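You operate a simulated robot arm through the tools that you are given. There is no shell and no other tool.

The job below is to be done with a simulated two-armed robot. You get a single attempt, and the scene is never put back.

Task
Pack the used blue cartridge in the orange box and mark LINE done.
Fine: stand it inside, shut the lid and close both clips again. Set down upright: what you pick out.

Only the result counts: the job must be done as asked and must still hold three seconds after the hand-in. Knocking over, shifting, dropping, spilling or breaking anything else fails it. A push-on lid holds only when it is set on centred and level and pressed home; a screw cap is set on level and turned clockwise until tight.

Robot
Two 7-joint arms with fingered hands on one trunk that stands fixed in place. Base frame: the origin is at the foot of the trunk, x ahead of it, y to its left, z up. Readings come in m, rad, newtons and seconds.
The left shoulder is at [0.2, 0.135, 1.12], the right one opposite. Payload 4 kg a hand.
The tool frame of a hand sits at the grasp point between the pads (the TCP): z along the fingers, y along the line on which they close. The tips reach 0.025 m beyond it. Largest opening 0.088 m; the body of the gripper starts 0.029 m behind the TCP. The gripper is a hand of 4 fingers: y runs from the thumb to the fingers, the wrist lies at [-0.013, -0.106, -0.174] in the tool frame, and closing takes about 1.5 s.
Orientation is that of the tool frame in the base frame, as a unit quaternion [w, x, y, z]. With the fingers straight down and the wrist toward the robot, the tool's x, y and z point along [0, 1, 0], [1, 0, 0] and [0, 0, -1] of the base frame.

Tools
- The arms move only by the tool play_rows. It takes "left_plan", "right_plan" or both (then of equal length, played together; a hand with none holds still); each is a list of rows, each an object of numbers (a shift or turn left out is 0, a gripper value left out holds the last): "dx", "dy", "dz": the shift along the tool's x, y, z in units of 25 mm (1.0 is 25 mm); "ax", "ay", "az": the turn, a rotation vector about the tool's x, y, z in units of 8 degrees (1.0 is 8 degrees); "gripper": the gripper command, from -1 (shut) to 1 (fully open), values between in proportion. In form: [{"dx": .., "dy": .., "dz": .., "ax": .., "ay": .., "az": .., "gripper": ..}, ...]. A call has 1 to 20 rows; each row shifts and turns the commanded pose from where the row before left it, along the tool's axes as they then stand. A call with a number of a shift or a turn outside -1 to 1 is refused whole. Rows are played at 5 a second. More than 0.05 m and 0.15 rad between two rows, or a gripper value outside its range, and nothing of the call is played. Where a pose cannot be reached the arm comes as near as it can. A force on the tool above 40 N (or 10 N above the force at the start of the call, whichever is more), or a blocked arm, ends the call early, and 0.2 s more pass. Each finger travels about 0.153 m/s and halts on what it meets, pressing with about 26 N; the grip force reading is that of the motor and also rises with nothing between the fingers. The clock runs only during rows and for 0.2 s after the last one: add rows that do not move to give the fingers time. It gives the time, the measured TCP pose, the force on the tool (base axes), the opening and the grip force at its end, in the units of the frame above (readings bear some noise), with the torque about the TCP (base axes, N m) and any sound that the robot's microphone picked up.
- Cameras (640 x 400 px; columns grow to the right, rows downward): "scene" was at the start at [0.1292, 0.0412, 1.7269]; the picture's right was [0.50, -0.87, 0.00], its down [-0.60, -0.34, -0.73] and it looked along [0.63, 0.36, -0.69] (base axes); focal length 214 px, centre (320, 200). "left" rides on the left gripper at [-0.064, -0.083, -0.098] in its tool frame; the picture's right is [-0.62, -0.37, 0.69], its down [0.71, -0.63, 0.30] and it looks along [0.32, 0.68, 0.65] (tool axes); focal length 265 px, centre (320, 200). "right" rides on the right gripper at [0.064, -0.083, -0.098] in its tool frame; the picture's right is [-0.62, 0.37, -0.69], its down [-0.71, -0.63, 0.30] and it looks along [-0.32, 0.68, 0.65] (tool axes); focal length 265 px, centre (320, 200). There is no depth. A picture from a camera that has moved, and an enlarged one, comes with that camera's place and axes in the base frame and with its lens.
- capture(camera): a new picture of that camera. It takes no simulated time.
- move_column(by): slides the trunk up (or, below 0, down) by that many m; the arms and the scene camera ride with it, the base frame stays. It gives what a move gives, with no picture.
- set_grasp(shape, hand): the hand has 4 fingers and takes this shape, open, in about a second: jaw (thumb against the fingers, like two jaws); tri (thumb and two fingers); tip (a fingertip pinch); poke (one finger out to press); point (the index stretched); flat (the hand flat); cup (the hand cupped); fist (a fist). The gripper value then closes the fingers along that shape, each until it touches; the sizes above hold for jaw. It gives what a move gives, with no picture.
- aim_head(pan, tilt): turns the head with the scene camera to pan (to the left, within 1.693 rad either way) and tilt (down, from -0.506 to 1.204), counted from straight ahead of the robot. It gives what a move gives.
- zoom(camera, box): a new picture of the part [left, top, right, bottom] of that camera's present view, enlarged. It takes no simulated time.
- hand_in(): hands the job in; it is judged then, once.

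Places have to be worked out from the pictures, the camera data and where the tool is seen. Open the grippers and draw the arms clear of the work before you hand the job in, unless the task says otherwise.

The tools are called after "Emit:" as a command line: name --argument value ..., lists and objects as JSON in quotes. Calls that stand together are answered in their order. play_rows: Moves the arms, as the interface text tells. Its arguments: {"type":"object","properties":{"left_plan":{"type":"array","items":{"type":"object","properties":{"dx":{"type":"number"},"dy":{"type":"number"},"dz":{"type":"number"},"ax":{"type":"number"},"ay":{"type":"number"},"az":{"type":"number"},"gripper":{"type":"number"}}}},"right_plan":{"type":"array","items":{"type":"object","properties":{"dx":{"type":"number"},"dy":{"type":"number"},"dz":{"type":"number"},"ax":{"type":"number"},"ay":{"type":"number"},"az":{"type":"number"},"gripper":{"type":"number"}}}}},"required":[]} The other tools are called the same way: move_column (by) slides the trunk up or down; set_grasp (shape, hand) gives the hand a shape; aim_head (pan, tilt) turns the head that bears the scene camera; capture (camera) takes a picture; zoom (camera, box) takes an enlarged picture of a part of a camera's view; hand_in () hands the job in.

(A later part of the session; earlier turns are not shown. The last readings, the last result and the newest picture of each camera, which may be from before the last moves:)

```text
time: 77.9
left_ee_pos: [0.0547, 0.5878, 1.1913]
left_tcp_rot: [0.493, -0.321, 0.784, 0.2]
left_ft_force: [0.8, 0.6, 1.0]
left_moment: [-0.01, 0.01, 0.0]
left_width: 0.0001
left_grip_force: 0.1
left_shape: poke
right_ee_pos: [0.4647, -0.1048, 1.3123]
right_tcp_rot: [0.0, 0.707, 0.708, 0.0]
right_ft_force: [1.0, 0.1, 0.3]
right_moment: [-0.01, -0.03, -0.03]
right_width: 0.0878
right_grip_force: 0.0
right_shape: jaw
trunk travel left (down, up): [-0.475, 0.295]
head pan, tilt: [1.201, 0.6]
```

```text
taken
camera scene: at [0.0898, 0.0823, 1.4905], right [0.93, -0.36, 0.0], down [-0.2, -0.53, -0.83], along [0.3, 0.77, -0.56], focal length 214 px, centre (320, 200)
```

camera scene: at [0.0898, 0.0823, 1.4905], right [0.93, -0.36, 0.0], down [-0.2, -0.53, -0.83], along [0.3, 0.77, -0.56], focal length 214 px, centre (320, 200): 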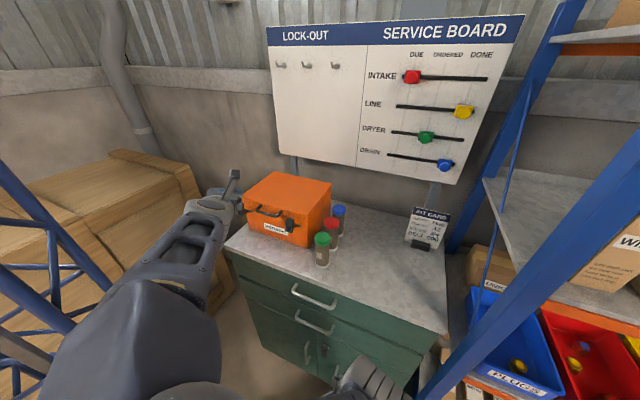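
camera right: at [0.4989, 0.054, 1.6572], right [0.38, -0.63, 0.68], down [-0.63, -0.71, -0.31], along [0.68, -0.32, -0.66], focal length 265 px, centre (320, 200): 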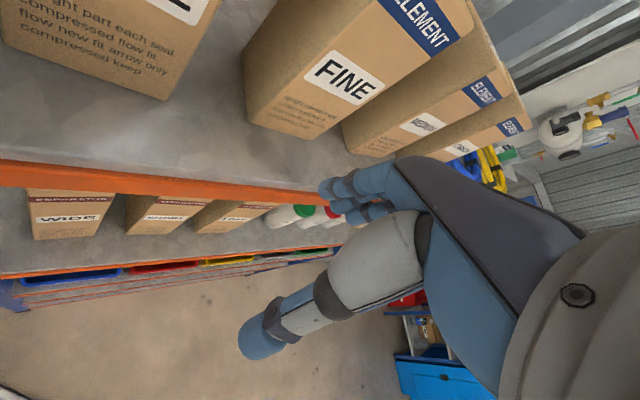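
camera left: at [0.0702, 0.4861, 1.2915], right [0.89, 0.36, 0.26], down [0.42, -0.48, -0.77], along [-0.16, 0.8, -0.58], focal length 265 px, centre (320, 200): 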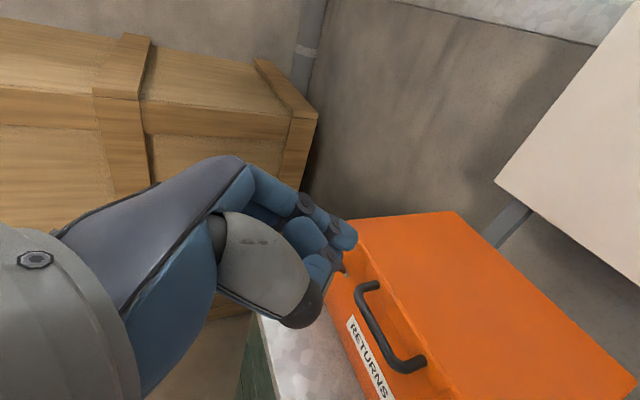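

The arm re-folded to the left but touches nothing (right-hand reading unchanged), and the scene view is clear now. I shift slightly right, then lower the column (rather than the arm) in two steps to bring the finger to handle height.

Emit:
play_rows --left_plan '[{"dy": -0.68, "dz": 0.3}, {}]'

Emit:
move_column --by -0.07

Emit:
move_column --by -0.065

Emit:
capture --camera "scene"

Emit:
capture --camera "left"

Emit:
zoom --camera "scene" --box '[215, 130, 325, 220]'

```text
time: 78.5
left_ee_pos: [0.071, 0.5816, 1.1873]
left_tcp_rot: [0.493, -0.321, 0.784, 0.199]
left_ft_force: [-0.4, 0.1, 0.5]
left_moment: [-0.01, 0.0, 0.0]
left_width: 0.0
left_grip_force: 0.1
left_shape: poke
right_ee_pos: [0.4643, -0.1033, 1.3138]
right_tcp_rot: [0.0, 0.707, 0.707, 0.0]
right_ft_force: [0.1, -0.3, 0.2]
right_moment: [0.01, -0.02, -0.02]
right_width: 0.0876
right_grip_force: 0.2
right_shape: jaw
trunk travel left (down, up): [-0.475, 0.295]
head pan, tilt: [1.201, 0.6]
```

```text
time: 79.6
left_ee_pos: [0.0711, 0.5812, 1.1186]
left_tcp_rot: [0.493, -0.322, 0.784, 0.199]
left_ft_force: [0.2, -0.2, 0.1]
left_moment: [0.0, 0.01, -0.01]
left_width: 0.0
left_grip_force: 0.1
left_shape: poke
right_ee_pos: [0.4632, -0.1033, 1.2428]
right_tcp_rot: [-0.001, 0.706, 0.708, 0.0]
right_ft_force: [0.0, 0.0, 0.5]
right_moment: [0.01, 0.0, 0.02]
right_width: 0.0877
right_grip_force: 0.2
right_shape: jaw
trunk travel left (down, up): [-0.405, 0.365]
head pan, tilt: [1.201, 0.6]
```

```text
time: 80.7
left_ee_pos: [0.0709, 0.5819, 1.0533]
left_tcp_rot: [0.493, -0.322, 0.783, 0.199]
left_ft_force: [-0.3, 0.4, 0.5]
left_moment: [0.02, 0.0, 0.0]
left_width: 0.0
left_grip_force: 0.0
left_shape: poke
right_ee_pos: [0.4634, -0.1038, 1.1783]
right_tcp_rot: [-0.001, 0.707, 0.707, 0.0]
right_ft_force: [0.8, 0.0, 1.2]
right_moment: [-0.02, -0.03, 0.0]
right_width: 0.0879
right_grip_force: 0.1
right_shape: jaw
trunk travel left (down, up): [-0.34, 0.43]
head pan, tilt: [1.201, 0.6]
```

```text
taken
camera scene: at [0.0897, 0.0823, 1.3556], right [0.93, -0.36, 0.0], down [-0.2, -0.53, -0.83], along [0.3, 0.77, -0.56], focal length 214 px, centre (320, 200)
```

scene: 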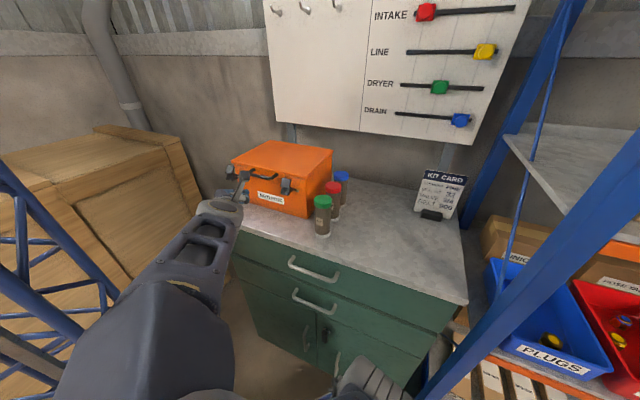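

```text
taken
camera left: at [0.0864, 0.4793, 1.154], right [0.9, 0.36, 0.26], down [0.42, -0.48, -0.77], along [-0.16, 0.8, -0.58], focal length 265 px, centre (320, 200)
```

left: 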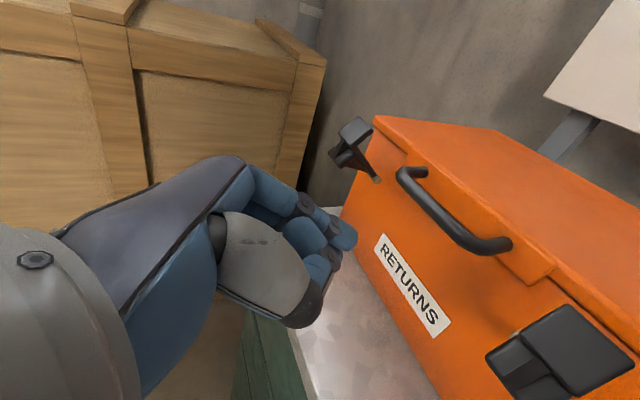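

```text
4.44 times, centred on (270, 175) of scene
camera zoom: at [0.0897, 0.0823, 1.3556], right [0.93, -0.36, 0.0], down [-0.2, -0.53, -0.83], along [0.3, 0.77, -0.56], focal length 953 px, centre (542, 311)
```

zoom: 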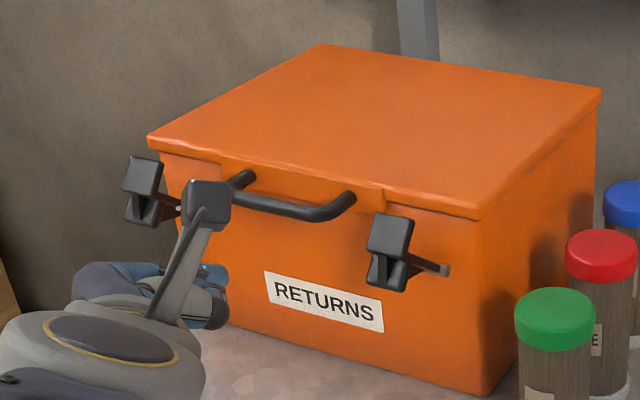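

The handle bar is at about e1 0.553, z 1.07. I advance the finger under it, 8–10 mm below the bar.

Emit:
play_rows --left_plan '[{"dx": 0.1, "dz": 0.5}, {"dx": -0.3, "dz": 0.6}, {"dx": -0.4, "dz": 0.8}, {"dx": -0.3, "dz": 0.6}, {}]'

Emit:
zoom --camera "scene" --box '[225, 130, 315, 200]'

Emit:
zoom --camera "left" --box '[260, 120, 500, 320]'

```text
time: 81.8
left_ee_pos: [0.1207, 0.6259, 1.0471]
left_tcp_rot: [0.493, -0.322, 0.784, 0.199]
left_ft_force: [-0.8, 0.0, 0.1]
left_moment: [0.01, 0.02, -0.02]
left_width: 0.0
left_grip_force: 0.1
left_shape: poke
right_ee_pos: [0.4628, -0.1044, 1.1783]
right_tcp_rot: [0.0, 0.706, 0.708, 0.0]
right_ft_force: [-0.6, 0.2, 1.0]
right_moment: [-0.01, 0.02, 0.01]
right_width: 0.0878
right_grip_force: 0.0
right_shape: jaw
trunk travel left (down, up): [-0.34, 0.43]
head pan, tilt: [1.201, 0.6]
```

```text
5.71 times, centred on (270, 165) of scene
camera zoom: at [0.0897, 0.0823, 1.3555], right [0.93, -0.36, 0.0], down [-0.2, -0.53, -0.83], along [0.3, 0.77, -0.56], focal length 1226 px, centre (606, 400)
```

zoom: 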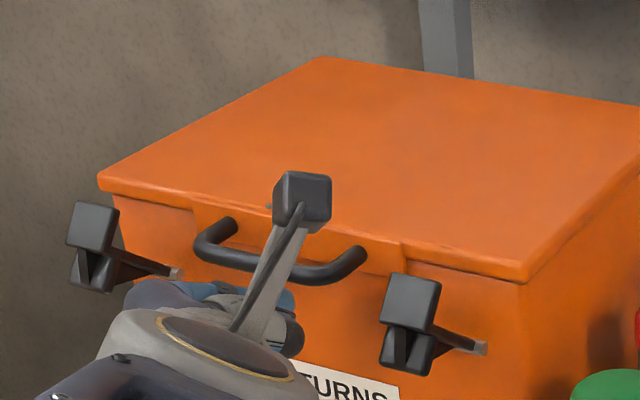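

```text
2.00 times, centred on (380, 220) of left
camera zoom: at [0.1352, 0.5244, 1.1482], right [0.89, 0.36, 0.26], down [0.42, -0.48, -0.77], along [-0.16, 0.8, -0.58], focal length 531 px, centre (200, 160)
```

zoom: 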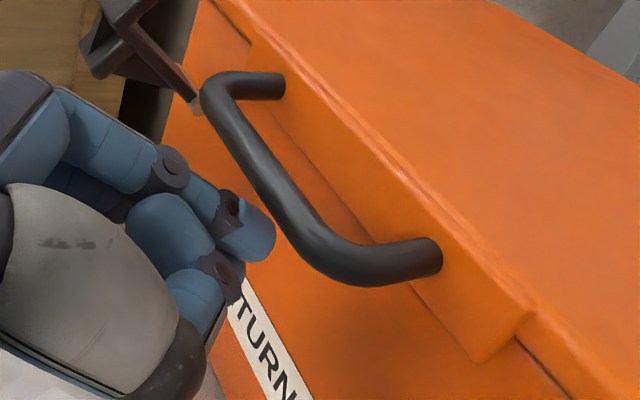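

The fingertip is just beneath the bar. I go 12 mm further in, then lift 2 cm and watch the force and picture.

Emit:
play_rows --left_plan '[{"dx": -0.21, "dz": 0.43}, {"dx": -0.3, "dz": -0.145}, {"dx": -0.3, "dz": -0.145}, {"dx": -0.3, "dz": -0.145}, {}]'

Emit:
zoom --camera "scene" --box '[225, 130, 315, 200]'

Emit:
zoom --camera "left" --box '[260, 120, 500, 320]'

```text
time: 83.0
left_ee_pos: [0.1281, 0.6365, 1.0713]
left_tcp_rot: [0.492, -0.321, 0.784, 0.199]
left_ft_force: [0.4, -0.3, -0.5]
left_moment: [0.02, 0.01, 0.02]
left_width: 0.0
left_grip_force: 0.0
left_shape: poke
right_ee_pos: [0.4652, -0.1035, 1.1774]
right_tcp_rot: [0.0, 0.707, 0.707, 0.0]
right_ft_force: [-0.8, 0.1, 0.5]
right_moment: [-0.03, 0.0, 0.01]
right_width: 0.088
right_grip_force: 0.0
right_shape: jaw
trunk travel left (down, up): [-0.34, 0.43]
head pan, tilt: [1.201, 0.6]
```

```text
5.71 times, centred on (270, 165) of scene
camera zoom: at [0.0897, 0.0823, 1.3555], right [0.93, -0.36, 0.0], down [-0.2, -0.53, -0.83], along [0.3, 0.77, -0.56], focal length 1226 px, centre (606, 400)
```

zoom: 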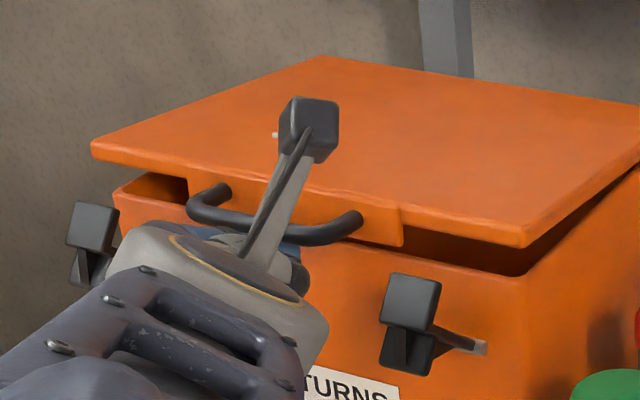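

```text
2.00 times, centred on (380, 220) of left
camera zoom: at [0.1426, 0.534, 1.1718], right [0.89, 0.36, 0.26], down [0.42, -0.48, -0.77], along [-0.16, 0.8, -0.58], focal length 531 px, centre (200, 160)
```

zoom: 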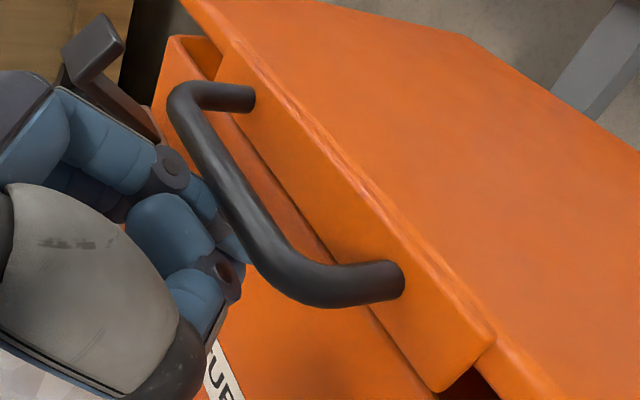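

The lid rises easily on the finger. I continue lifting along the lid's arc to about 30°.

Emit:
play_rows --left_plan '[{"dx": -0.72, "dz": -0.25}, {"dx": -0.72, "dz": -0.2}, {"dx": -0.75, "dz": -0.16}, {"dx": -0.75, "dz": -0.1}, {"dx": -0.75, "dz": -0.05}, {}]'

Emit:
capture --camera "scene"

Emit:
capture --camera "left"

```text
time: 84.5
left_ee_pos: [0.1428, 0.6534, 1.165]
left_tcp_rot: [0.493, -0.321, 0.784, 0.199]
left_ft_force: [-0.4, 0.6, -0.5]
left_moment: [-0.02, 0.0, -0.02]
left_width: 0.0001
left_grip_force: 0.0
left_shape: poke
right_ee_pos: [0.4644, -0.1036, 1.1785]
right_tcp_rot: [0.0, 0.707, 0.708, 0.001]
right_ft_force: [0.6, -0.4, 0.4]
right_moment: [0.03, 0.01, 0.01]
right_width: 0.0877
right_grip_force: 0.1
right_shape: jaw
trunk travel left (down, up): [-0.34, 0.43]
head pan, tilt: [1.201, 0.6]
```

```text
taken
camera scene: at [0.0897, 0.0823, 1.3555], right [0.93, -0.36, 0.0], down [-0.2, -0.53, -0.83], along [0.3, 0.77, -0.56], focal length 214 px, centre (320, 200)
```

scene: 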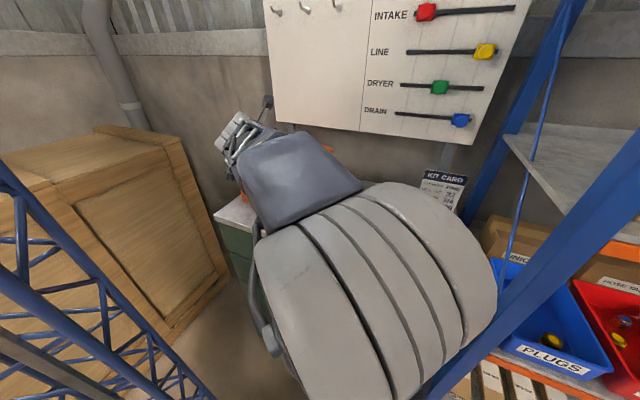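

```text
taken
camera left: at [0.1581, 0.5501, 1.2659], right [0.89, 0.36, 0.26], down [0.42, -0.48, -0.77], along [-0.16, 0.8, -0.58], focal length 265 px, centre (320, 200)
```

left: 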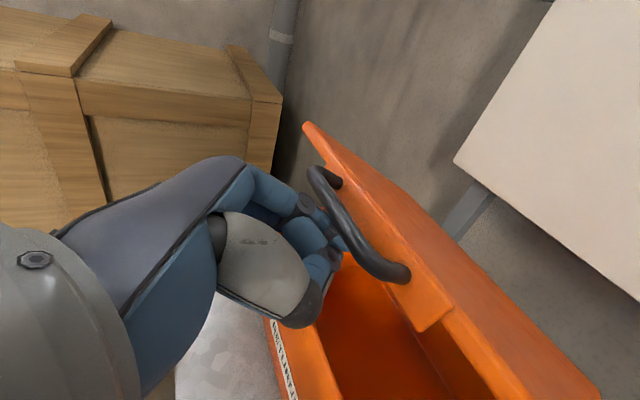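

The lid is about 30° up and hardly weighs on the finger. I test whether it stays by itself by lowering the finger 1.5 cm.

Emit:
play_rows --left_plan '[{"dx": 0.3, "dz": 0.145}, {"dx": 0.24, "dz": 0.116}, {}, {}]'

Emit:
capture --camera "left"

```text
time: 85.5
left_ee_pos: [0.1427, 0.6518, 1.1479]
left_tcp_rot: [0.493, -0.322, 0.784, 0.199]
left_ft_force: [-1.6, -0.5, -0.8]
left_moment: [-0.01, -0.02, -0.02]
left_width: 0.0001
left_grip_force: 0.0
left_shape: poke
right_ee_pos: [0.4632, -0.1039, 1.1783]
right_tcp_rot: [0.0, 0.707, 0.708, 0.001]
right_ft_force: [0.1, 0.6, 0.5]
right_moment: [0.01, -0.03, 0.03]
right_width: 0.0876
right_grip_force: 0.0
right_shape: jaw
trunk travel left (down, up): [-0.34, 0.43]
head pan, tilt: [1.201, 0.6]
```

```text
taken
camera left: at [0.1576, 0.5486, 1.2501], right [0.9, 0.36, 0.26], down [0.42, -0.48, -0.77], along [-0.16, 0.8, -0.58], focal length 265 px, centre (320, 200)
```

left: 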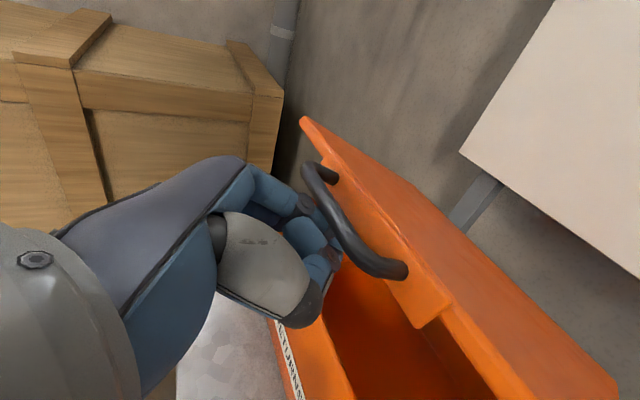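

The lid follows the finger down, so it must be taken past vertical. I push in and up with the arm, then use the column for more height, alternating.

Emit:
play_rows --left_plan '[{"dx": -0.6, "dz": 0.0}, {"dx": -0.6, "dz": 0.25}, {"dx": -0.45, "dz": 0.6}, {"dx": -0.3, "dz": 0.5}, {}]'

Emit:
capture --camera "left"

Emit:
move_column --by 0.04

Emit:
capture --camera "left"

```text
time: 86.2
left_ee_pos: [0.1471, 0.6725, 1.1795]
left_tcp_rot: [0.494, -0.33, 0.776, 0.211]
left_ft_force: [-10.6, -17.8, 10.5]
left_moment: [0.12, -0.14, -0.2]
left_width: 0.0
left_grip_force: 0.1
left_shape: poke
right_ee_pos: [0.4634, -0.1038, 1.1783]
right_tcp_rot: [0.0, 0.707, 0.708, 0.0]
right_ft_force: [-0.3, 0.6, 0.3]
right_moment: [0.02, -0.03, 0.01]
right_width: 0.0875
right_grip_force: 0.1
right_shape: jaw
trunk travel left (down, up): [-0.34, 0.43]
head pan, tilt: [1.201, 0.6]
stopped in row 3 (left hand): the force on the tool passed its limit at 45 N (the readings are from after the stop); the commanded pose is now the measured one
```

```text
taken
camera left: at [0.1652, 0.569, 1.2791], right [0.88, 0.38, 0.27], down [0.43, -0.46, -0.78], along [-0.18, 0.8, -0.57], focal length 265 px, centre (320, 200)
```

left: 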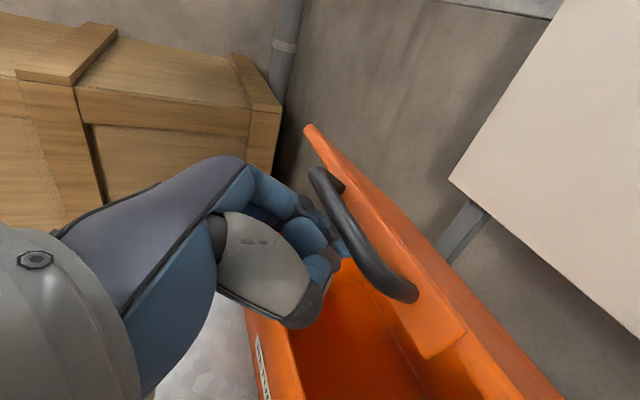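

```text
time: 87.0
left_ee_pos: [0.1524, 0.674, 1.2163]
left_tcp_rot: [0.492, -0.328, 0.779, 0.207]
left_ft_force: [0.2, -0.9, -1.0]
left_moment: [-0.05, -0.03, -0.01]
left_width: 0.0
left_grip_force: 0.0
left_shape: poke
right_ee_pos: [0.4651, -0.1037, 1.2178]
right_tcp_rot: [0.0, 0.706, 0.708, 0.001]
right_ft_force: [0.7, -0.9, 0.0]
right_moment: [0.02, 0.04, 0.01]
right_width: 0.0876
right_grip_force: 0.0
right_shape: jaw
trunk travel left (down, up): [-0.38, 0.39]
head pan, tilt: [1.201, 0.6]
```

```text
taken
camera left: at [0.1688, 0.5704, 1.3174], right [0.89, 0.38, 0.26], down [0.43, -0.46, -0.78], along [-0.17, 0.8, -0.57], focal length 265 px, centre (320, 200)
```

left: 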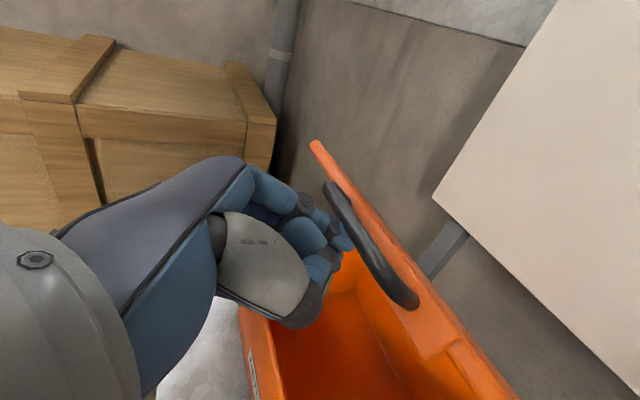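

After the jolt (finger tip against the flange) the column lift brought the lid to ~42°; the fingertip now sits in the notch under the bar. I push along the arc's tangent with the arm in small steps.

Emit:
play_rows --left_plan '[{"dx": -0.53, "dz": 0.11}, {"dx": -0.52, "dz": 0.17}, {"dx": -0.5, "dz": 0.22}, {"dx": -0.48, "dz": 0.26}, {}]'

Emit:
capture --camera "left"

Emit:
capture --camera "scene"

```text
time: 88.2
left_ee_pos: [0.1786, 0.6994, 1.2567]
left_tcp_rot: [0.493, -0.328, 0.779, 0.207]
left_ft_force: [-0.4, -1.2, -0.7]
left_moment: [-0.03, 0.02, -0.02]
left_width: 0.0
left_grip_force: 0.1
left_shape: poke
right_ee_pos: [0.4635, -0.1037, 1.2179]
right_tcp_rot: [0.001, 0.707, 0.707, 0.0]
right_ft_force: [-0.4, 0.3, 0.0]
right_moment: [0.03, 0.01, 0.0]
right_width: 0.0876
right_grip_force: 0.1
right_shape: jaw
trunk travel left (down, up): [-0.38, 0.39]
head pan, tilt: [1.201, 0.6]
```

```text
taken
camera left: at [0.1956, 0.5971, 1.3561], right [0.89, 0.38, 0.26], down [0.43, -0.46, -0.78], along [-0.17, 0.8, -0.57], focal length 265 px, centre (320, 200)
```

left: 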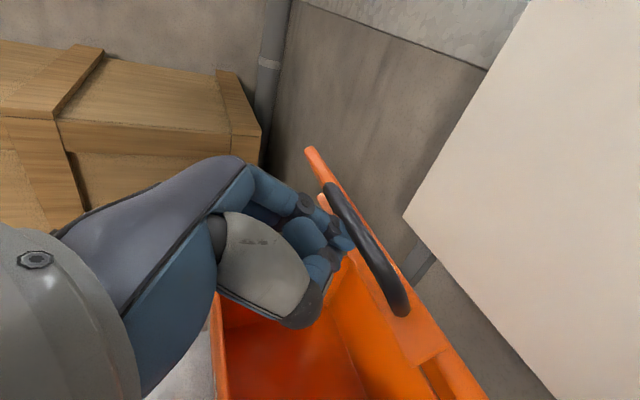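

```text
taken
camera scene: at [0.0897, 0.0823, 1.3955], right [0.93, -0.36, 0.0], down [-0.2, -0.53, -0.83], along [0.3, 0.77, -0.56], focal length 214 px, centre (320, 200)
```

scene: 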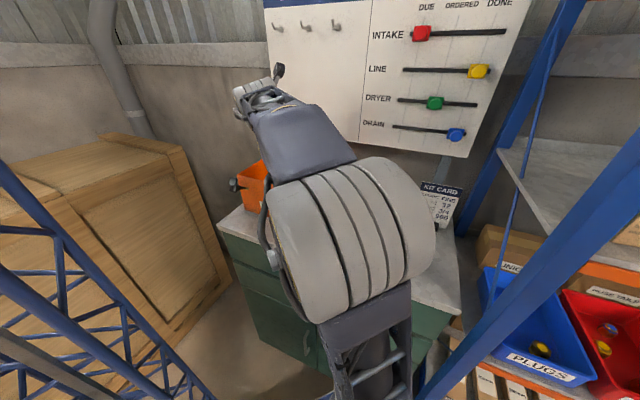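

The lid is at ~55°. I continue along the arc to ~75°.

Emit:
play_rows --left_plan '[{"dx": -0.52, "dz": 0.27}, {"dx": -0.49, "dz": 0.35}, {"dx": -0.45, "dz": 0.42}, {"dx": -0.41, "dz": 0.46}, {"dx": -0.37, "dz": 0.5}, {}]'

Emit:
capture --camera "left"

```text
time: 89.6
left_ee_pos: [0.2271, 0.7533, 1.2847]
left_tcp_rot: [0.492, -0.328, 0.779, 0.208]
left_ft_force: [-0.5, 0.0, 0.6]
left_moment: [-0.04, 0.02, 0.01]
left_width: 0.0
left_grip_force: 0.1
left_shape: poke
right_ee_pos: [0.464, -0.1039, 1.2182]
right_tcp_rot: [0.0, 0.707, 0.707, 0.0]
right_ft_force: [0.3, -0.1, 0.7]
right_moment: [-0.06, -0.04, -0.01]
right_width: 0.0876
right_grip_force: 0.0
right_shape: jaw
trunk travel left (down, up): [-0.38, 0.39]
head pan, tilt: [1.201, 0.6]
```

```text
taken
camera left: at [0.2436, 0.6495, 1.3847], right [0.89, 0.38, 0.26], down [0.43, -0.46, -0.78], along [-0.17, 0.8, -0.57], focal length 265 px, centre (320, 200)
```

left: 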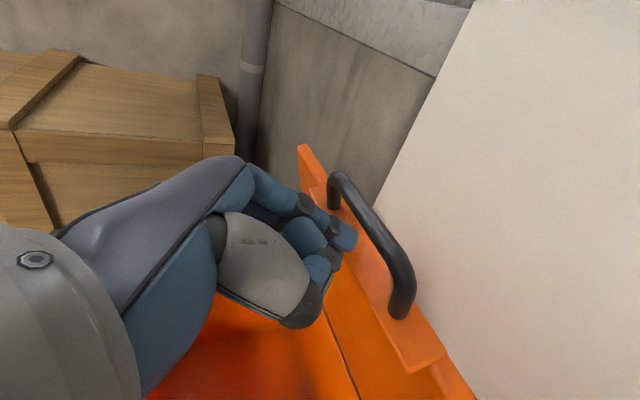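

At ~80°; I push toward the wall to take it past vertical, gently.

Emit:
play_rows --left_plan '[{"dx": -0.22, "dz": 0.45}, {"dx": -0.22, "dz": 0.45}, {"dx": -0.2, "dz": 0.45}, {}]'

Emit:
capture --camera "left"

Emit:
capture --camera "scene"

```text
time: 90.6
left_ee_pos: [0.2543, 0.7763, 1.2901]
left_tcp_rot: [0.497, -0.324, 0.776, 0.213]
left_ft_force: [-1.8, -8.3, 35.5]
left_moment: [0.75, -0.53, -0.1]
left_width: 0.0
left_grip_force: 0.1
left_shape: poke
right_ee_pos: [0.4634, -0.1056, 1.2191]
right_tcp_rot: [-0.001, 0.707, 0.708, 0.0]
right_ft_force: [-0.1, 0.3, 0.3]
right_moment: [0.0, 0.01, 0.02]
right_width: 0.0878
right_grip_force: 0.0
right_shape: jaw
trunk travel left (down, up): [-0.38, 0.39]
head pan, tilt: [1.201, 0.6]
```

```text
taken
camera left: at [0.2704, 0.6713, 1.3887], right [0.89, 0.37, 0.27], down [0.43, -0.45, -0.78], along [-0.17, 0.81, -0.56], focal length 265 px, centre (320, 200)
```

left: 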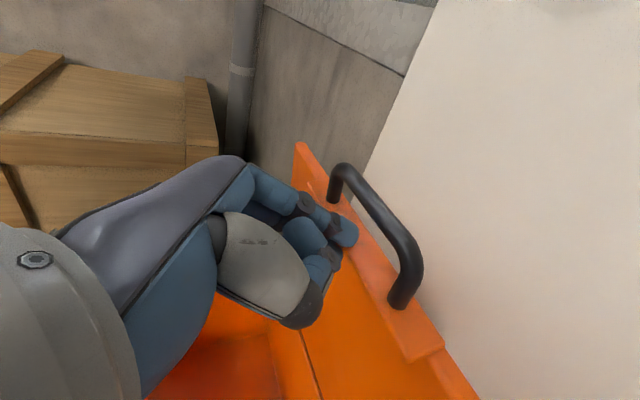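

```text
taken
camera scene: at [0.0893, 0.0809, 1.396], right [0.93, -0.36, 0.0], down [-0.2, -0.53, -0.83], along [0.3, 0.77, -0.56], focal length 214 px, centre (320, 200)
```

scene: 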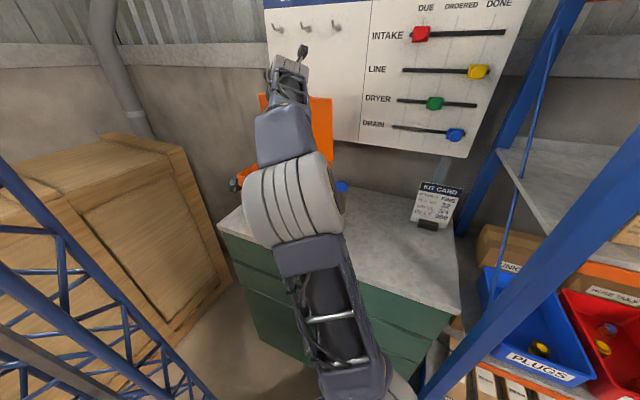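

The finger is now pressing down on the lid's edge (35 N). I ease up 12 mm, then see where the lid stands.

Emit:
play_rows --left_plan '[{"dx": -0.25, "dz": -0.12}, {"dx": -0.2, "dz": -0.1}, {}]'

Emit:
zoom --camera "left" --box '[240, 100, 480, 400]'

Emit:
zoom --camera "scene" --box '[220, 40, 360, 220]'

```text
time: 91.4
left_ee_pos: [0.2517, 0.7772, 1.2933]
left_tcp_rot: [0.49, -0.329, 0.78, 0.207]
left_ft_force: [0.4, -0.4, 0.1]
left_moment: [0.01, 0.01, 0.0]
left_width: 0.0
left_grip_force: 0.2
left_shape: poke
right_ee_pos: [0.4639, -0.1051, 1.2173]
right_tcp_rot: [-0.001, 0.707, 0.707, -0.001]
right_ft_force: [-0.3, 0.4, 0.1]
right_moment: [-0.02, 0.02, -0.05]
right_width: 0.0877
right_grip_force: 0.0
right_shape: jaw
trunk travel left (down, up): [-0.38, 0.39]
head pan, tilt: [1.201, 0.6]
```

```text
1.33 times, centred on (360, 250) of left
camera zoom: at [0.2693, 0.6756, 1.3931], right [0.89, 0.38, 0.26], down [0.43, -0.47, -0.77], along [-0.17, 0.8, -0.58], focal length 354 px, centre (267, 133)
```

zoom: 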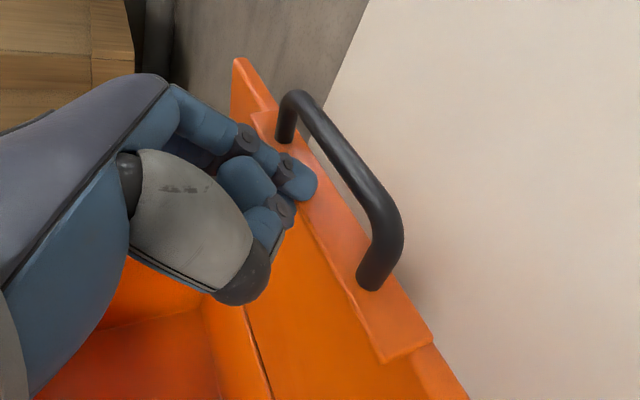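

```text
2.22 times, centred on (290, 130) of scene
camera zoom: at [0.0897, 0.0824, 1.3952], right [0.93, -0.36, 0.0], down [-0.2, -0.53, -0.83], along [0.3, 0.77, -0.56], focal length 477 px, centre (387, 356)
```

zoom: 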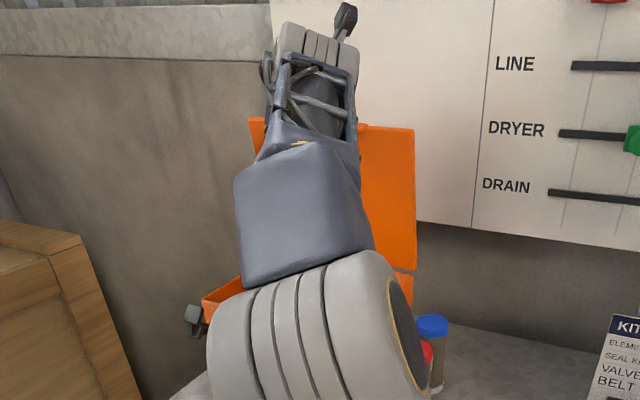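

The fingertip sits on the upturned flange with the bar on the wall side, so pushing toward the wall acts on the bar. I push 2.5 cm more, level.

Emit:
play_rows --left_plan '[{"dx": -0.25, "dz": 0.3}, {"dx": -0.2, "dz": 0.33}, {"dx": -0.2, "dz": 0.33}, {}]'

Emit:
zoom --camera "left" --box '[240, 100, 480, 400]'

Emit:
zoom --camera "scene" --box '[220, 40, 360, 220]'

```text
time: 92.4
left_ee_pos: [0.2739, 0.7969, 1.3019]
left_tcp_rot: [0.493, -0.328, 0.779, 0.207]
left_ft_force: [-0.6, 0.0, -0.7]
left_moment: [0.02, 0.04, -0.01]
left_width: 0.0
left_grip_force: 0.1
left_shape: poke
right_ee_pos: [0.4636, -0.1029, 1.2179]
right_tcp_rot: [-0.002, 0.707, 0.707, 0.0]
right_ft_force: [-0.4, 0.8, 0.3]
right_moment: [0.02, 0.0, 0.0]
right_width: 0.0877
right_grip_force: 0.0
right_shape: jaw
trunk travel left (down, up): [-0.38, 0.39]
head pan, tilt: [1.201, 0.6]
```

```text
1.33 times, centred on (360, 250) of left
camera zoom: at [0.2907, 0.6938, 1.4014], right [0.89, 0.38, 0.26], down [0.43, -0.46, -0.78], along [-0.17, 0.8, -0.57], focal length 354 px, centre (267, 133)
```

zoom: 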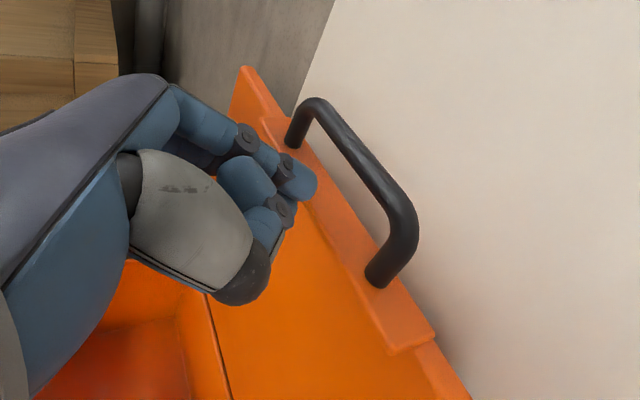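

```text
2.22 times, centred on (290, 130) of scene
camera zoom: at [0.0897, 0.0823, 1.3955], right [0.93, -0.36, 0.0], down [-0.2, -0.53, -0.83], along [0.3, 0.77, -0.56], focal length 477 px, centre (387, 356)
```

zoom: 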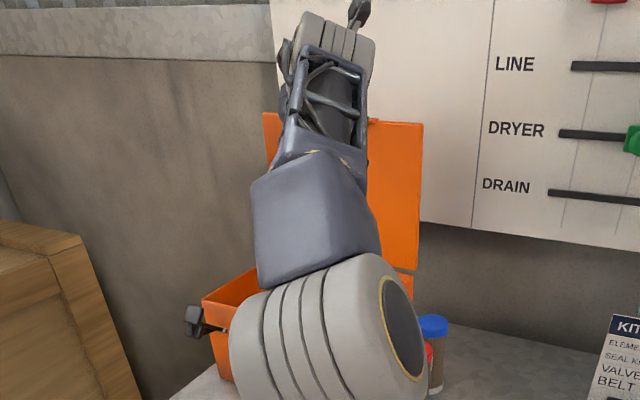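

The lid is slightly past vertical. I nudge 2 cm further until it meets its stop, then withdraw.

Emit:
play_rows --left_plan '[{"dx": -0.15, "dz": 0.3}, {"dx": -0.1, "dz": 0.3}, {"dx": -0.1, "dz": 0.3}, {}]'

Emit:
zoom --camera "left" --box '[240, 100, 480, 400]'

```text
time: 93.4
left_ee_pos: [0.2898, 0.8136, 1.3]
left_tcp_rot: [0.493, -0.327, 0.779, 0.207]
left_ft_force: [-0.2, -0.3, 0.5]
left_moment: [-0.02, 0.0, -0.01]
left_width: 0.0
left_grip_force: 0.0
left_shape: poke
right_ee_pos: [0.4643, -0.104, 1.2168]
right_tcp_rot: [-0.001, 0.707, 0.707, -0.001]
right_ft_force: [0.1, 0.6, -0.2]
right_moment: [0.01, 0.01, -0.02]
right_width: 0.0876
right_grip_force: 0.1
right_shape: jaw
trunk travel left (down, up): [-0.38, 0.39]
head pan, tilt: [1.201, 0.6]
```

```text
1.33 times, centred on (360, 250) of left
camera zoom: at [0.3075, 0.7108, 1.4002], right [0.89, 0.38, 0.26], down [0.43, -0.46, -0.78], along [-0.17, 0.8, -0.57], focal length 354 px, centre (267, 133)
```

zoom: 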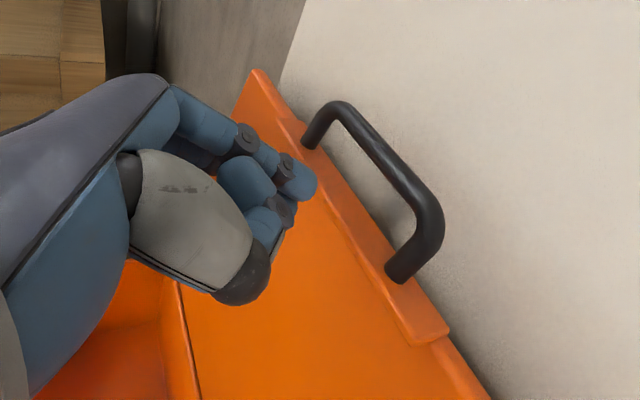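

The lid has gone past vertical and leans back on its stop. I withdraw the finger back and up, checking that the lid stays open.

Emit:
play_rows --left_plan '[{"dx": -0.3, "dz": -0.5}, {"dz": -0.9}, {"dz": -0.9}, {"dz": -0.9}, {"dz": -0.9}, {}]'

Emit:
capture --camera "left"

Emit:
capture --camera "scene"

```text
time: 94.8
left_ee_pos: [0.23, 0.7508, 1.3496]
left_tcp_rot: [0.493, -0.327, 0.779, 0.207]
left_ft_force: [0.1, -0.3, 0.1]
left_moment: [0.0, 0.02, -0.03]
left_width: 0.0001
left_grip_force: 0.0
left_shape: poke
right_ee_pos: [0.4639, -0.1044, 1.2191]
right_tcp_rot: [-0.001, 0.707, 0.707, -0.001]
right_ft_force: [-0.1, -0.4, 0.0]
right_moment: [0.0, 0.01, 0.04]
right_width: 0.0876
right_grip_force: 0.0
right_shape: jaw
trunk travel left (down, up): [-0.38, 0.39]
head pan, tilt: [1.201, 0.6]
```

```text
taken
camera left: at [0.2461, 0.6469, 1.4498], right [0.89, 0.38, 0.26], down [0.43, -0.46, -0.78], along [-0.17, 0.8, -0.57], focal length 265 px, centre (320, 200)
```

left: 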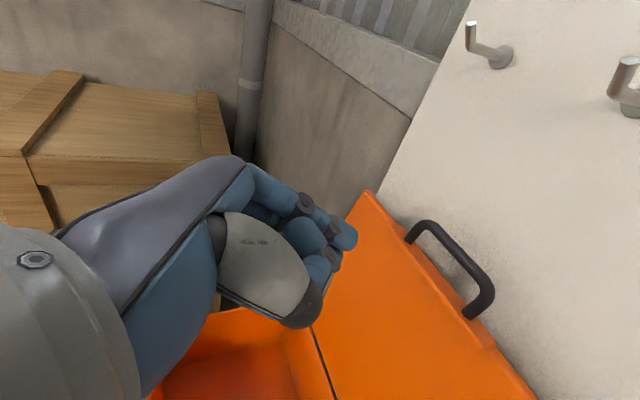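

```text
taken
camera scene: at [0.0898, 0.0824, 1.3955], right [0.93, -0.36, 0.0], down [-0.2, -0.53, -0.83], along [0.3, 0.77, -0.56], focal length 214 px, centre (320, 200)
```

scene: 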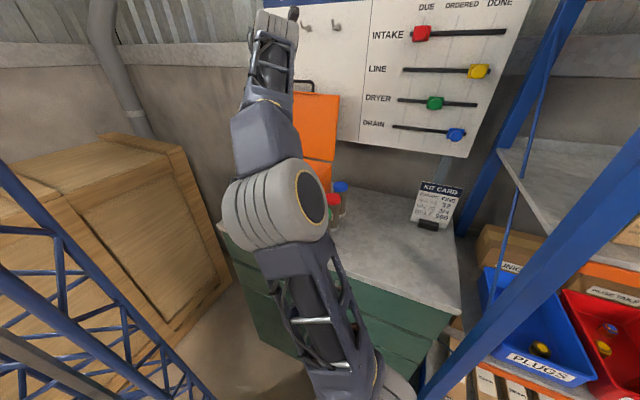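

The lid stays open by itself. I back away from the wall, turn the hand to point straight down again, and raise the column 0.19 m for the cartridge work.

Emit:
play_rows --left_plan '[{"dx": 0.35, "dz": -0.72}, {"dx": 0.35, "dz": -0.72}, {"dx": 0.35, "dz": -0.72}, {"dx": 0.35, "dz": -0.72}, {"ay": 1}, {"ay": 1}, {"ay": 1}, {"ay": 1}, {"ay": 1}, {"ay": 1}, {"ay": 1}, {"ay": 1}, {}]'

Emit:
move_column --by 0.1

Emit:
capture --camera "scene"

Emit:
capture --camera "left"

```text
time: 97.6
left_ee_pos: [0.1865, 0.6434, 1.277]
left_tcp_rot: [0.005, -0.388, 0.922, 0.002]
left_ft_force: [0.6, 0.2, 0.2]
left_moment: [0.0, 0.0, 0.03]
left_width: 0.0
left_grip_force: 0.1
left_shape: poke
left hand out of reach, approached as far as the arm can: row 8, 9, 10, 11, 12
right_ee_pos: [0.464, -0.1041, 1.2172]
right_tcp_rot: [-0.001, 0.706, 0.708, -0.001]
right_ft_force: [-0.3, -0.2, -0.4]
right_moment: [0.03, 0.01, 0.0]
right_width: 0.0876
right_grip_force: 0.0
right_shape: jaw
trunk travel left (down, up): [-0.38, 0.39]
head pan, tilt: [1.201, 0.6]
```

```text
time: 99.0
left_ee_pos: [0.1851, 0.6437, 1.3765]
left_tcp_rot: [0.006, -0.387, 0.922, 0.002]
left_ft_force: [-0.5, -1.0, 0.3]
left_moment: [0.01, 0.02, 0.0]
left_width: 0.0001
left_grip_force: 0.0
left_shape: poke
right_ee_pos: [0.4638, -0.1033, 1.3188]
right_tcp_rot: [0.0, 0.706, 0.708, 0.0]
right_ft_force: [-1.0, -0.3, 1.0]
right_moment: [0.06, -0.01, 0.03]
right_width: 0.0876
right_grip_force: 0.0
right_shape: jaw
trunk travel left (down, up): [-0.48, 0.29]
head pan, tilt: [1.201, 0.6]
```

```text
taken
camera scene: at [0.0897, 0.0823, 1.4955], right [0.93, -0.36, 0.0], down [-0.2, -0.53, -0.83], along [0.3, 0.77, -0.56], focal length 214 px, centre (320, 200)
```

scene: 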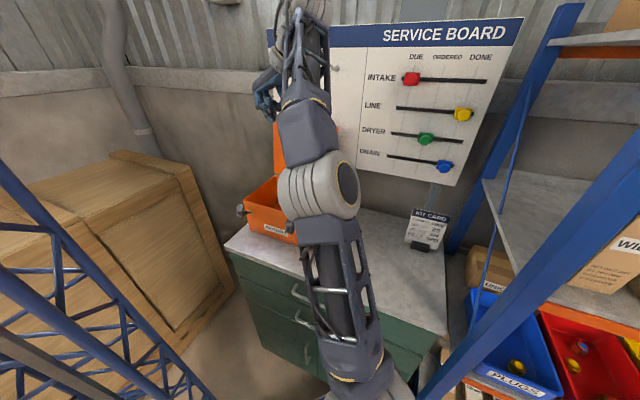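

```text
taken
camera left: at [0.2898, 0.6299, 1.476], right [0.7, 0.19, -0.69], down [-0.05, -0.95, -0.31], along [-0.71, 0.25, -0.66], focal length 265 px, centre (320, 200)
```

left: 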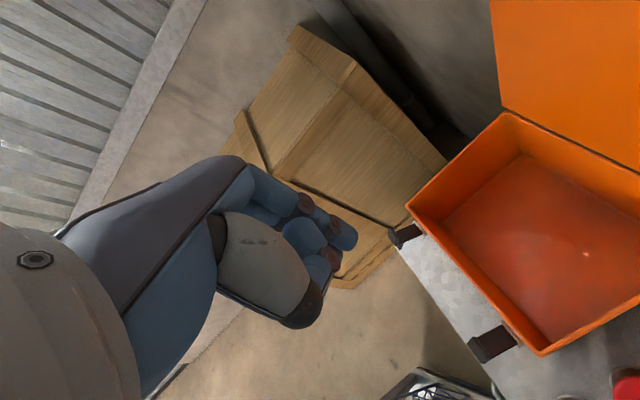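

The box is open and empty. I raise the column another 0.1 m, take the tri grasp and move over the blue cartridge at z≈1.25.

Emit:
move_column --by 0.1

Emit:
set_grasp --hand "left" --shape "tri"

Emit:
play_rows --left_plan '[{"dy": -0.8, "dz": 0.6}, {"dy": -0.8, "dz": 0.8}, {"dy": -0.8, "dz": 0.9}, {"dy": -0.8, "dz": 0.9, "dx": -0.4}, {"dy": -0.8, "dz": 0.9, "dx": -0.8}, {"dy": -0.8, "dz": 0.9, "dx": -0.8}, {"dy": -0.8, "dz": 0.9, "dx": -0.8}, {"dy": -0.4, "dz": 0.9, "dx": -0.8}, {"dz": 0.9, "dx": -0.8}, {"dz": 0.9, "dx": -0.2}, {}]'

Emit:
capture --camera "scene"

Emit:
capture --camera "left"

```text
time: 100.3
left_ee_pos: [0.1857, 0.6442, 1.4777]
left_tcp_rot: [0.005, -0.388, 0.922, 0.003]
left_ft_force: [0.3, 0.5, 0.7]
left_moment: [-0.01, 0.0, -0.02]
left_width: 0.0
left_grip_force: 0.0
left_shape: poke
right_ee_pos: [0.4634, -0.1044, 1.4179]
right_tcp_rot: [0.0, 0.706, 0.708, 0.0]
right_ft_force: [0.3, -0.1, -0.4]
right_moment: [-0.02, 0.01, -0.01]
right_width: 0.0878
right_grip_force: 0.1
right_shape: jaw
trunk travel left (down, up): [-0.58, 0.19]
head pan, tilt: [1.201, 0.6]
```

```text
time: 101.2
left_ee_pos: [0.1854, 0.6435, 1.4766]
left_tcp_rot: [0.005, -0.387, 0.922, 0.003]
left_ft_force: [0.5, 1.0, 0.0]
left_moment: [-0.02, -0.02, -0.02]
left_width: 0.088
left_grip_force: 0.1
left_shape: tri
right_ee_pos: [0.4643, -0.1049, 1.418]
right_tcp_rot: [-0.001, 0.707, 0.707, 0.0]
right_ft_force: [0.1, -0.1, -0.1]
right_moment: [0.03, 0.0, 0.02]
right_width: 0.0878
right_grip_force: 0.0
right_shape: jaw
trunk travel left (down, up): [-0.58, 0.19]
head pan, tilt: [1.201, 0.6]
```

```text
time: 103.6
left_ee_pos: [0.3727, 0.6223, 1.2648]
left_tcp_rot: [0.006, -0.388, 0.922, 0.002]
left_ft_force: [0.8, -0.6, -0.1]
left_moment: [0.02, -0.04, -0.01]
left_width: 0.0878
left_grip_force: 0.0
left_shape: tri
right_ee_pos: [0.464, -0.104, 1.4182]
right_tcp_rot: [0.0, 0.706, 0.708, 0.0]
right_ft_force: [-0.1, 0.1, -0.4]
right_moment: [0.03, 0.0, -0.02]
right_width: 0.0877
right_grip_force: 0.1
right_shape: jaw
trunk travel left (down, up): [-0.58, 0.19]
head pan, tilt: [1.201, 0.6]
```

```text
taken
camera scene: at [0.0897, 0.0823, 1.5955], right [0.93, -0.36, 0.0], down [-0.2, -0.53, -0.83], along [0.3, 0.77, -0.56], focal length 214 px, centre (320, 200)
```

scene: 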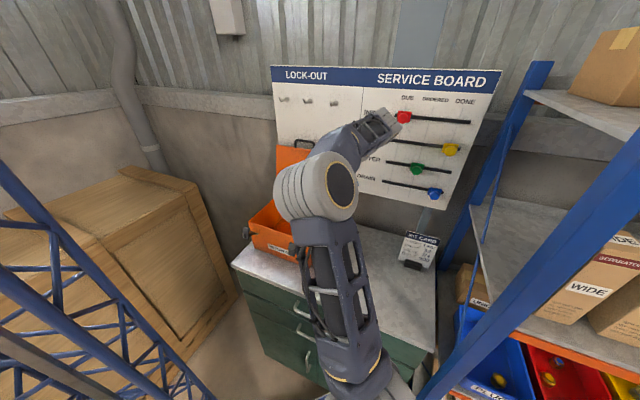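

```text
taken
camera left: at [0.4767, 0.6093, 1.3644], right [0.7, 0.19, -0.69], down [-0.05, -0.95, -0.31], along [-0.71, 0.25, -0.66], focal length 265 px, centre (320, 200)
```

left: 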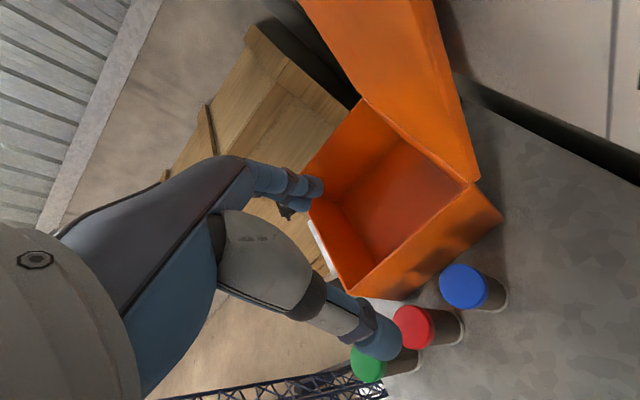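

The blue cap projects to (0.377, 0.623), right under the hand. I narrow to ~72 mm, correct by 3 mm and come down to z≈1.12 for a check.

Emit:
play_rows --left_plan '[{"gripper": 0.62, "dx": -0.14, "dy": -0.15, "dz": 0.8}, {"dz": 0.9}, {"dz": 0.9}, {"dz": 0.9}, {"dz": 0.9}, {"dz": 0.9}, {"dz": 0.5}, {}]'

Emit:
capture --camera "left"

Emit:
zoom --camera "scene" --box '[240, 140, 440, 280]'

```text
time: 105.4
left_ee_pos: [0.3833, 0.6236, 1.1182]
left_tcp_rot: [0.005, -0.387, 0.922, 0.002]
left_ft_force: [0.5, -0.5, 0.1]
left_moment: [0.0, 0.02, -0.01]
left_width: 0.0717
left_grip_force: 0.0
left_shape: tri
right_ee_pos: [0.4638, -0.1043, 1.4171]
right_tcp_rot: [0.0, 0.706, 0.708, -0.001]
right_ft_force: [-0.7, 0.0, 0.0]
right_moment: [-0.02, 0.03, 0.04]
right_width: 0.0877
right_grip_force: 0.1
right_shape: jaw
trunk travel left (down, up): [-0.58, 0.19]
head pan, tilt: [1.201, 0.6]
```

```text
taken
camera left: at [0.4854, 0.6092, 1.2173], right [0.7, 0.19, -0.69], down [-0.05, -0.95, -0.31], along [-0.71, 0.25, -0.66], focal length 265 px, centre (320, 200)
```

left: 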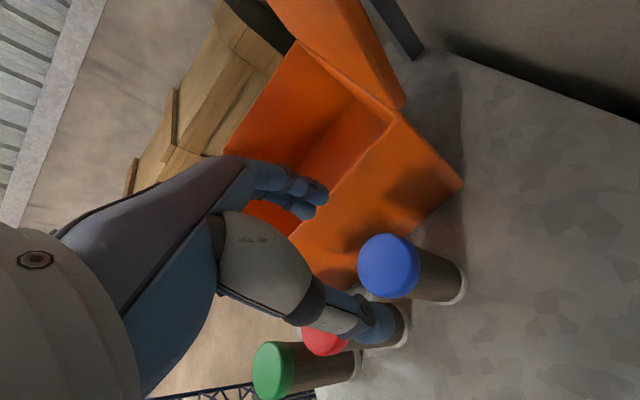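

```text
2.86 times, centred on (340, 210) of scene
camera zoom: at [0.0897, 0.0823, 1.5955], right [0.93, -0.36, 0.0], down [-0.2, -0.53, -0.83], along [0.3, 0.77, -0.56], focal length 613 px, centre (263, 171)
```

zoom: 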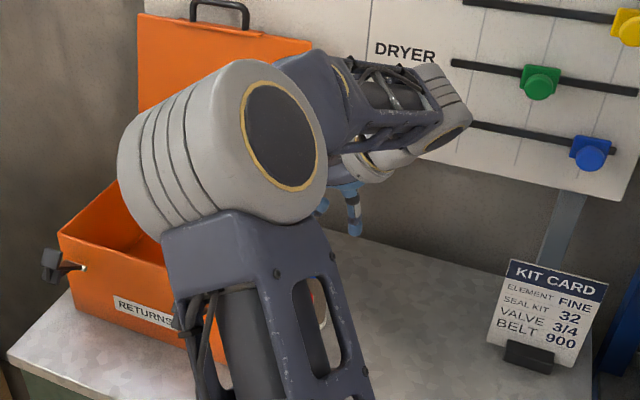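

The cap centre triangulates to (0.377, 0.622), top z≈1.035. I correct by a few mm and descend to z≈1.02 with the fingers on both sides of the cap.

Emit:
play_rows --left_plan '[{"dx": 0.2, "dy": 0.1, "dz": 0.3}, {"dz": 0.7}, {"dz": 0.7}, {"dz": 0.6}, {}]'

Emit:
capture --camera "left"

```text
time: 106.6
left_ee_pos: [0.3766, 0.6217, 1.06]
left_tcp_rot: [0.006, -0.387, 0.922, 0.002]
left_ft_force: [-0.1, 0.1, 0.2]
left_moment: [-0.02, -0.03, -0.01]
left_width: 0.0714
left_grip_force: 0.1
left_shape: tri
right_ee_pos: [0.464, -0.103, 1.4177]
right_tcp_rot: [0.0, 0.706, 0.708, -0.002]
right_ft_force: [0.7, 0.1, 0.2]
right_moment: [0.04, 0.03, 0.0]
right_width: 0.0875
right_grip_force: 0.1
right_shape: jaw
trunk travel left (down, up): [-0.58, 0.19]
head pan, tilt: [1.201, 0.6]
```

```text
taken
camera left: at [0.4816, 0.6086, 1.1601], right [0.7, 0.19, -0.69], down [-0.05, -0.95, -0.31], along [-0.71, 0.25, -0.66], focal length 265 px, centre (320, 200)
```

left: 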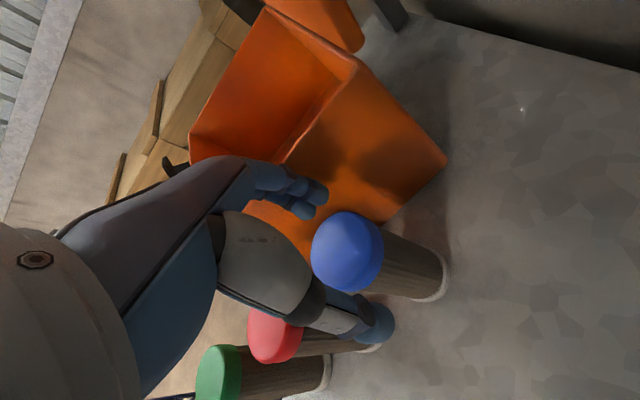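

The cap sits between the fingers. I go down the last 4 cm and close the grasp.

Emit:
play_rows --left_plan '[{"dx": -0.08, "dy": -0.08, "dz": 0.5}, {"dz": 0.6}, {"dz": 0.5}, {}, {"gripper": -1}, {}, {}, {}, {}, {}, {}, {}]'

Emit:
capture --camera "left"

```text
time: 107.4
left_ee_pos: [0.3797, 0.6259, 1.0315]
left_tcp_rot: [0.006, -0.39, 0.921, 0.011]
left_ft_force: [-3.3, -3.9, 17.1]
left_moment: [-0.04, 0.47, 0.09]
left_width: 0.0712
left_grip_force: 0.1
left_shape: tri
right_ee_pos: [0.4642, -0.1038, 1.418]
right_tcp_rot: [-0.001, 0.706, 0.708, -0.001]
right_ft_force: [-0.5, -0.8, -0.4]
right_moment: [0.03, 0.01, 0.03]
right_width: 0.0876
right_grip_force: 0.0
right_shape: jaw
trunk travel left (down, up): [-0.58, 0.19]
head pan, tilt: [1.201, 0.6]
stopped in row 4 (left hand): the force on the tool passed its limit at 51 N (the readings are from after the stop); the commanded pose is now the measured one
```

```text
taken
camera left: at [0.4843, 0.6098, 1.1302], right [0.7, 0.21, -0.69], down [-0.04, -0.94, -0.33], along [-0.72, 0.26, -0.65], focal length 265 px, centre (320, 200)
```

left: 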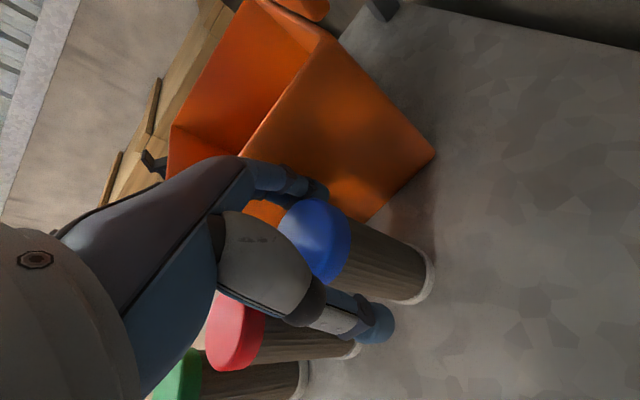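

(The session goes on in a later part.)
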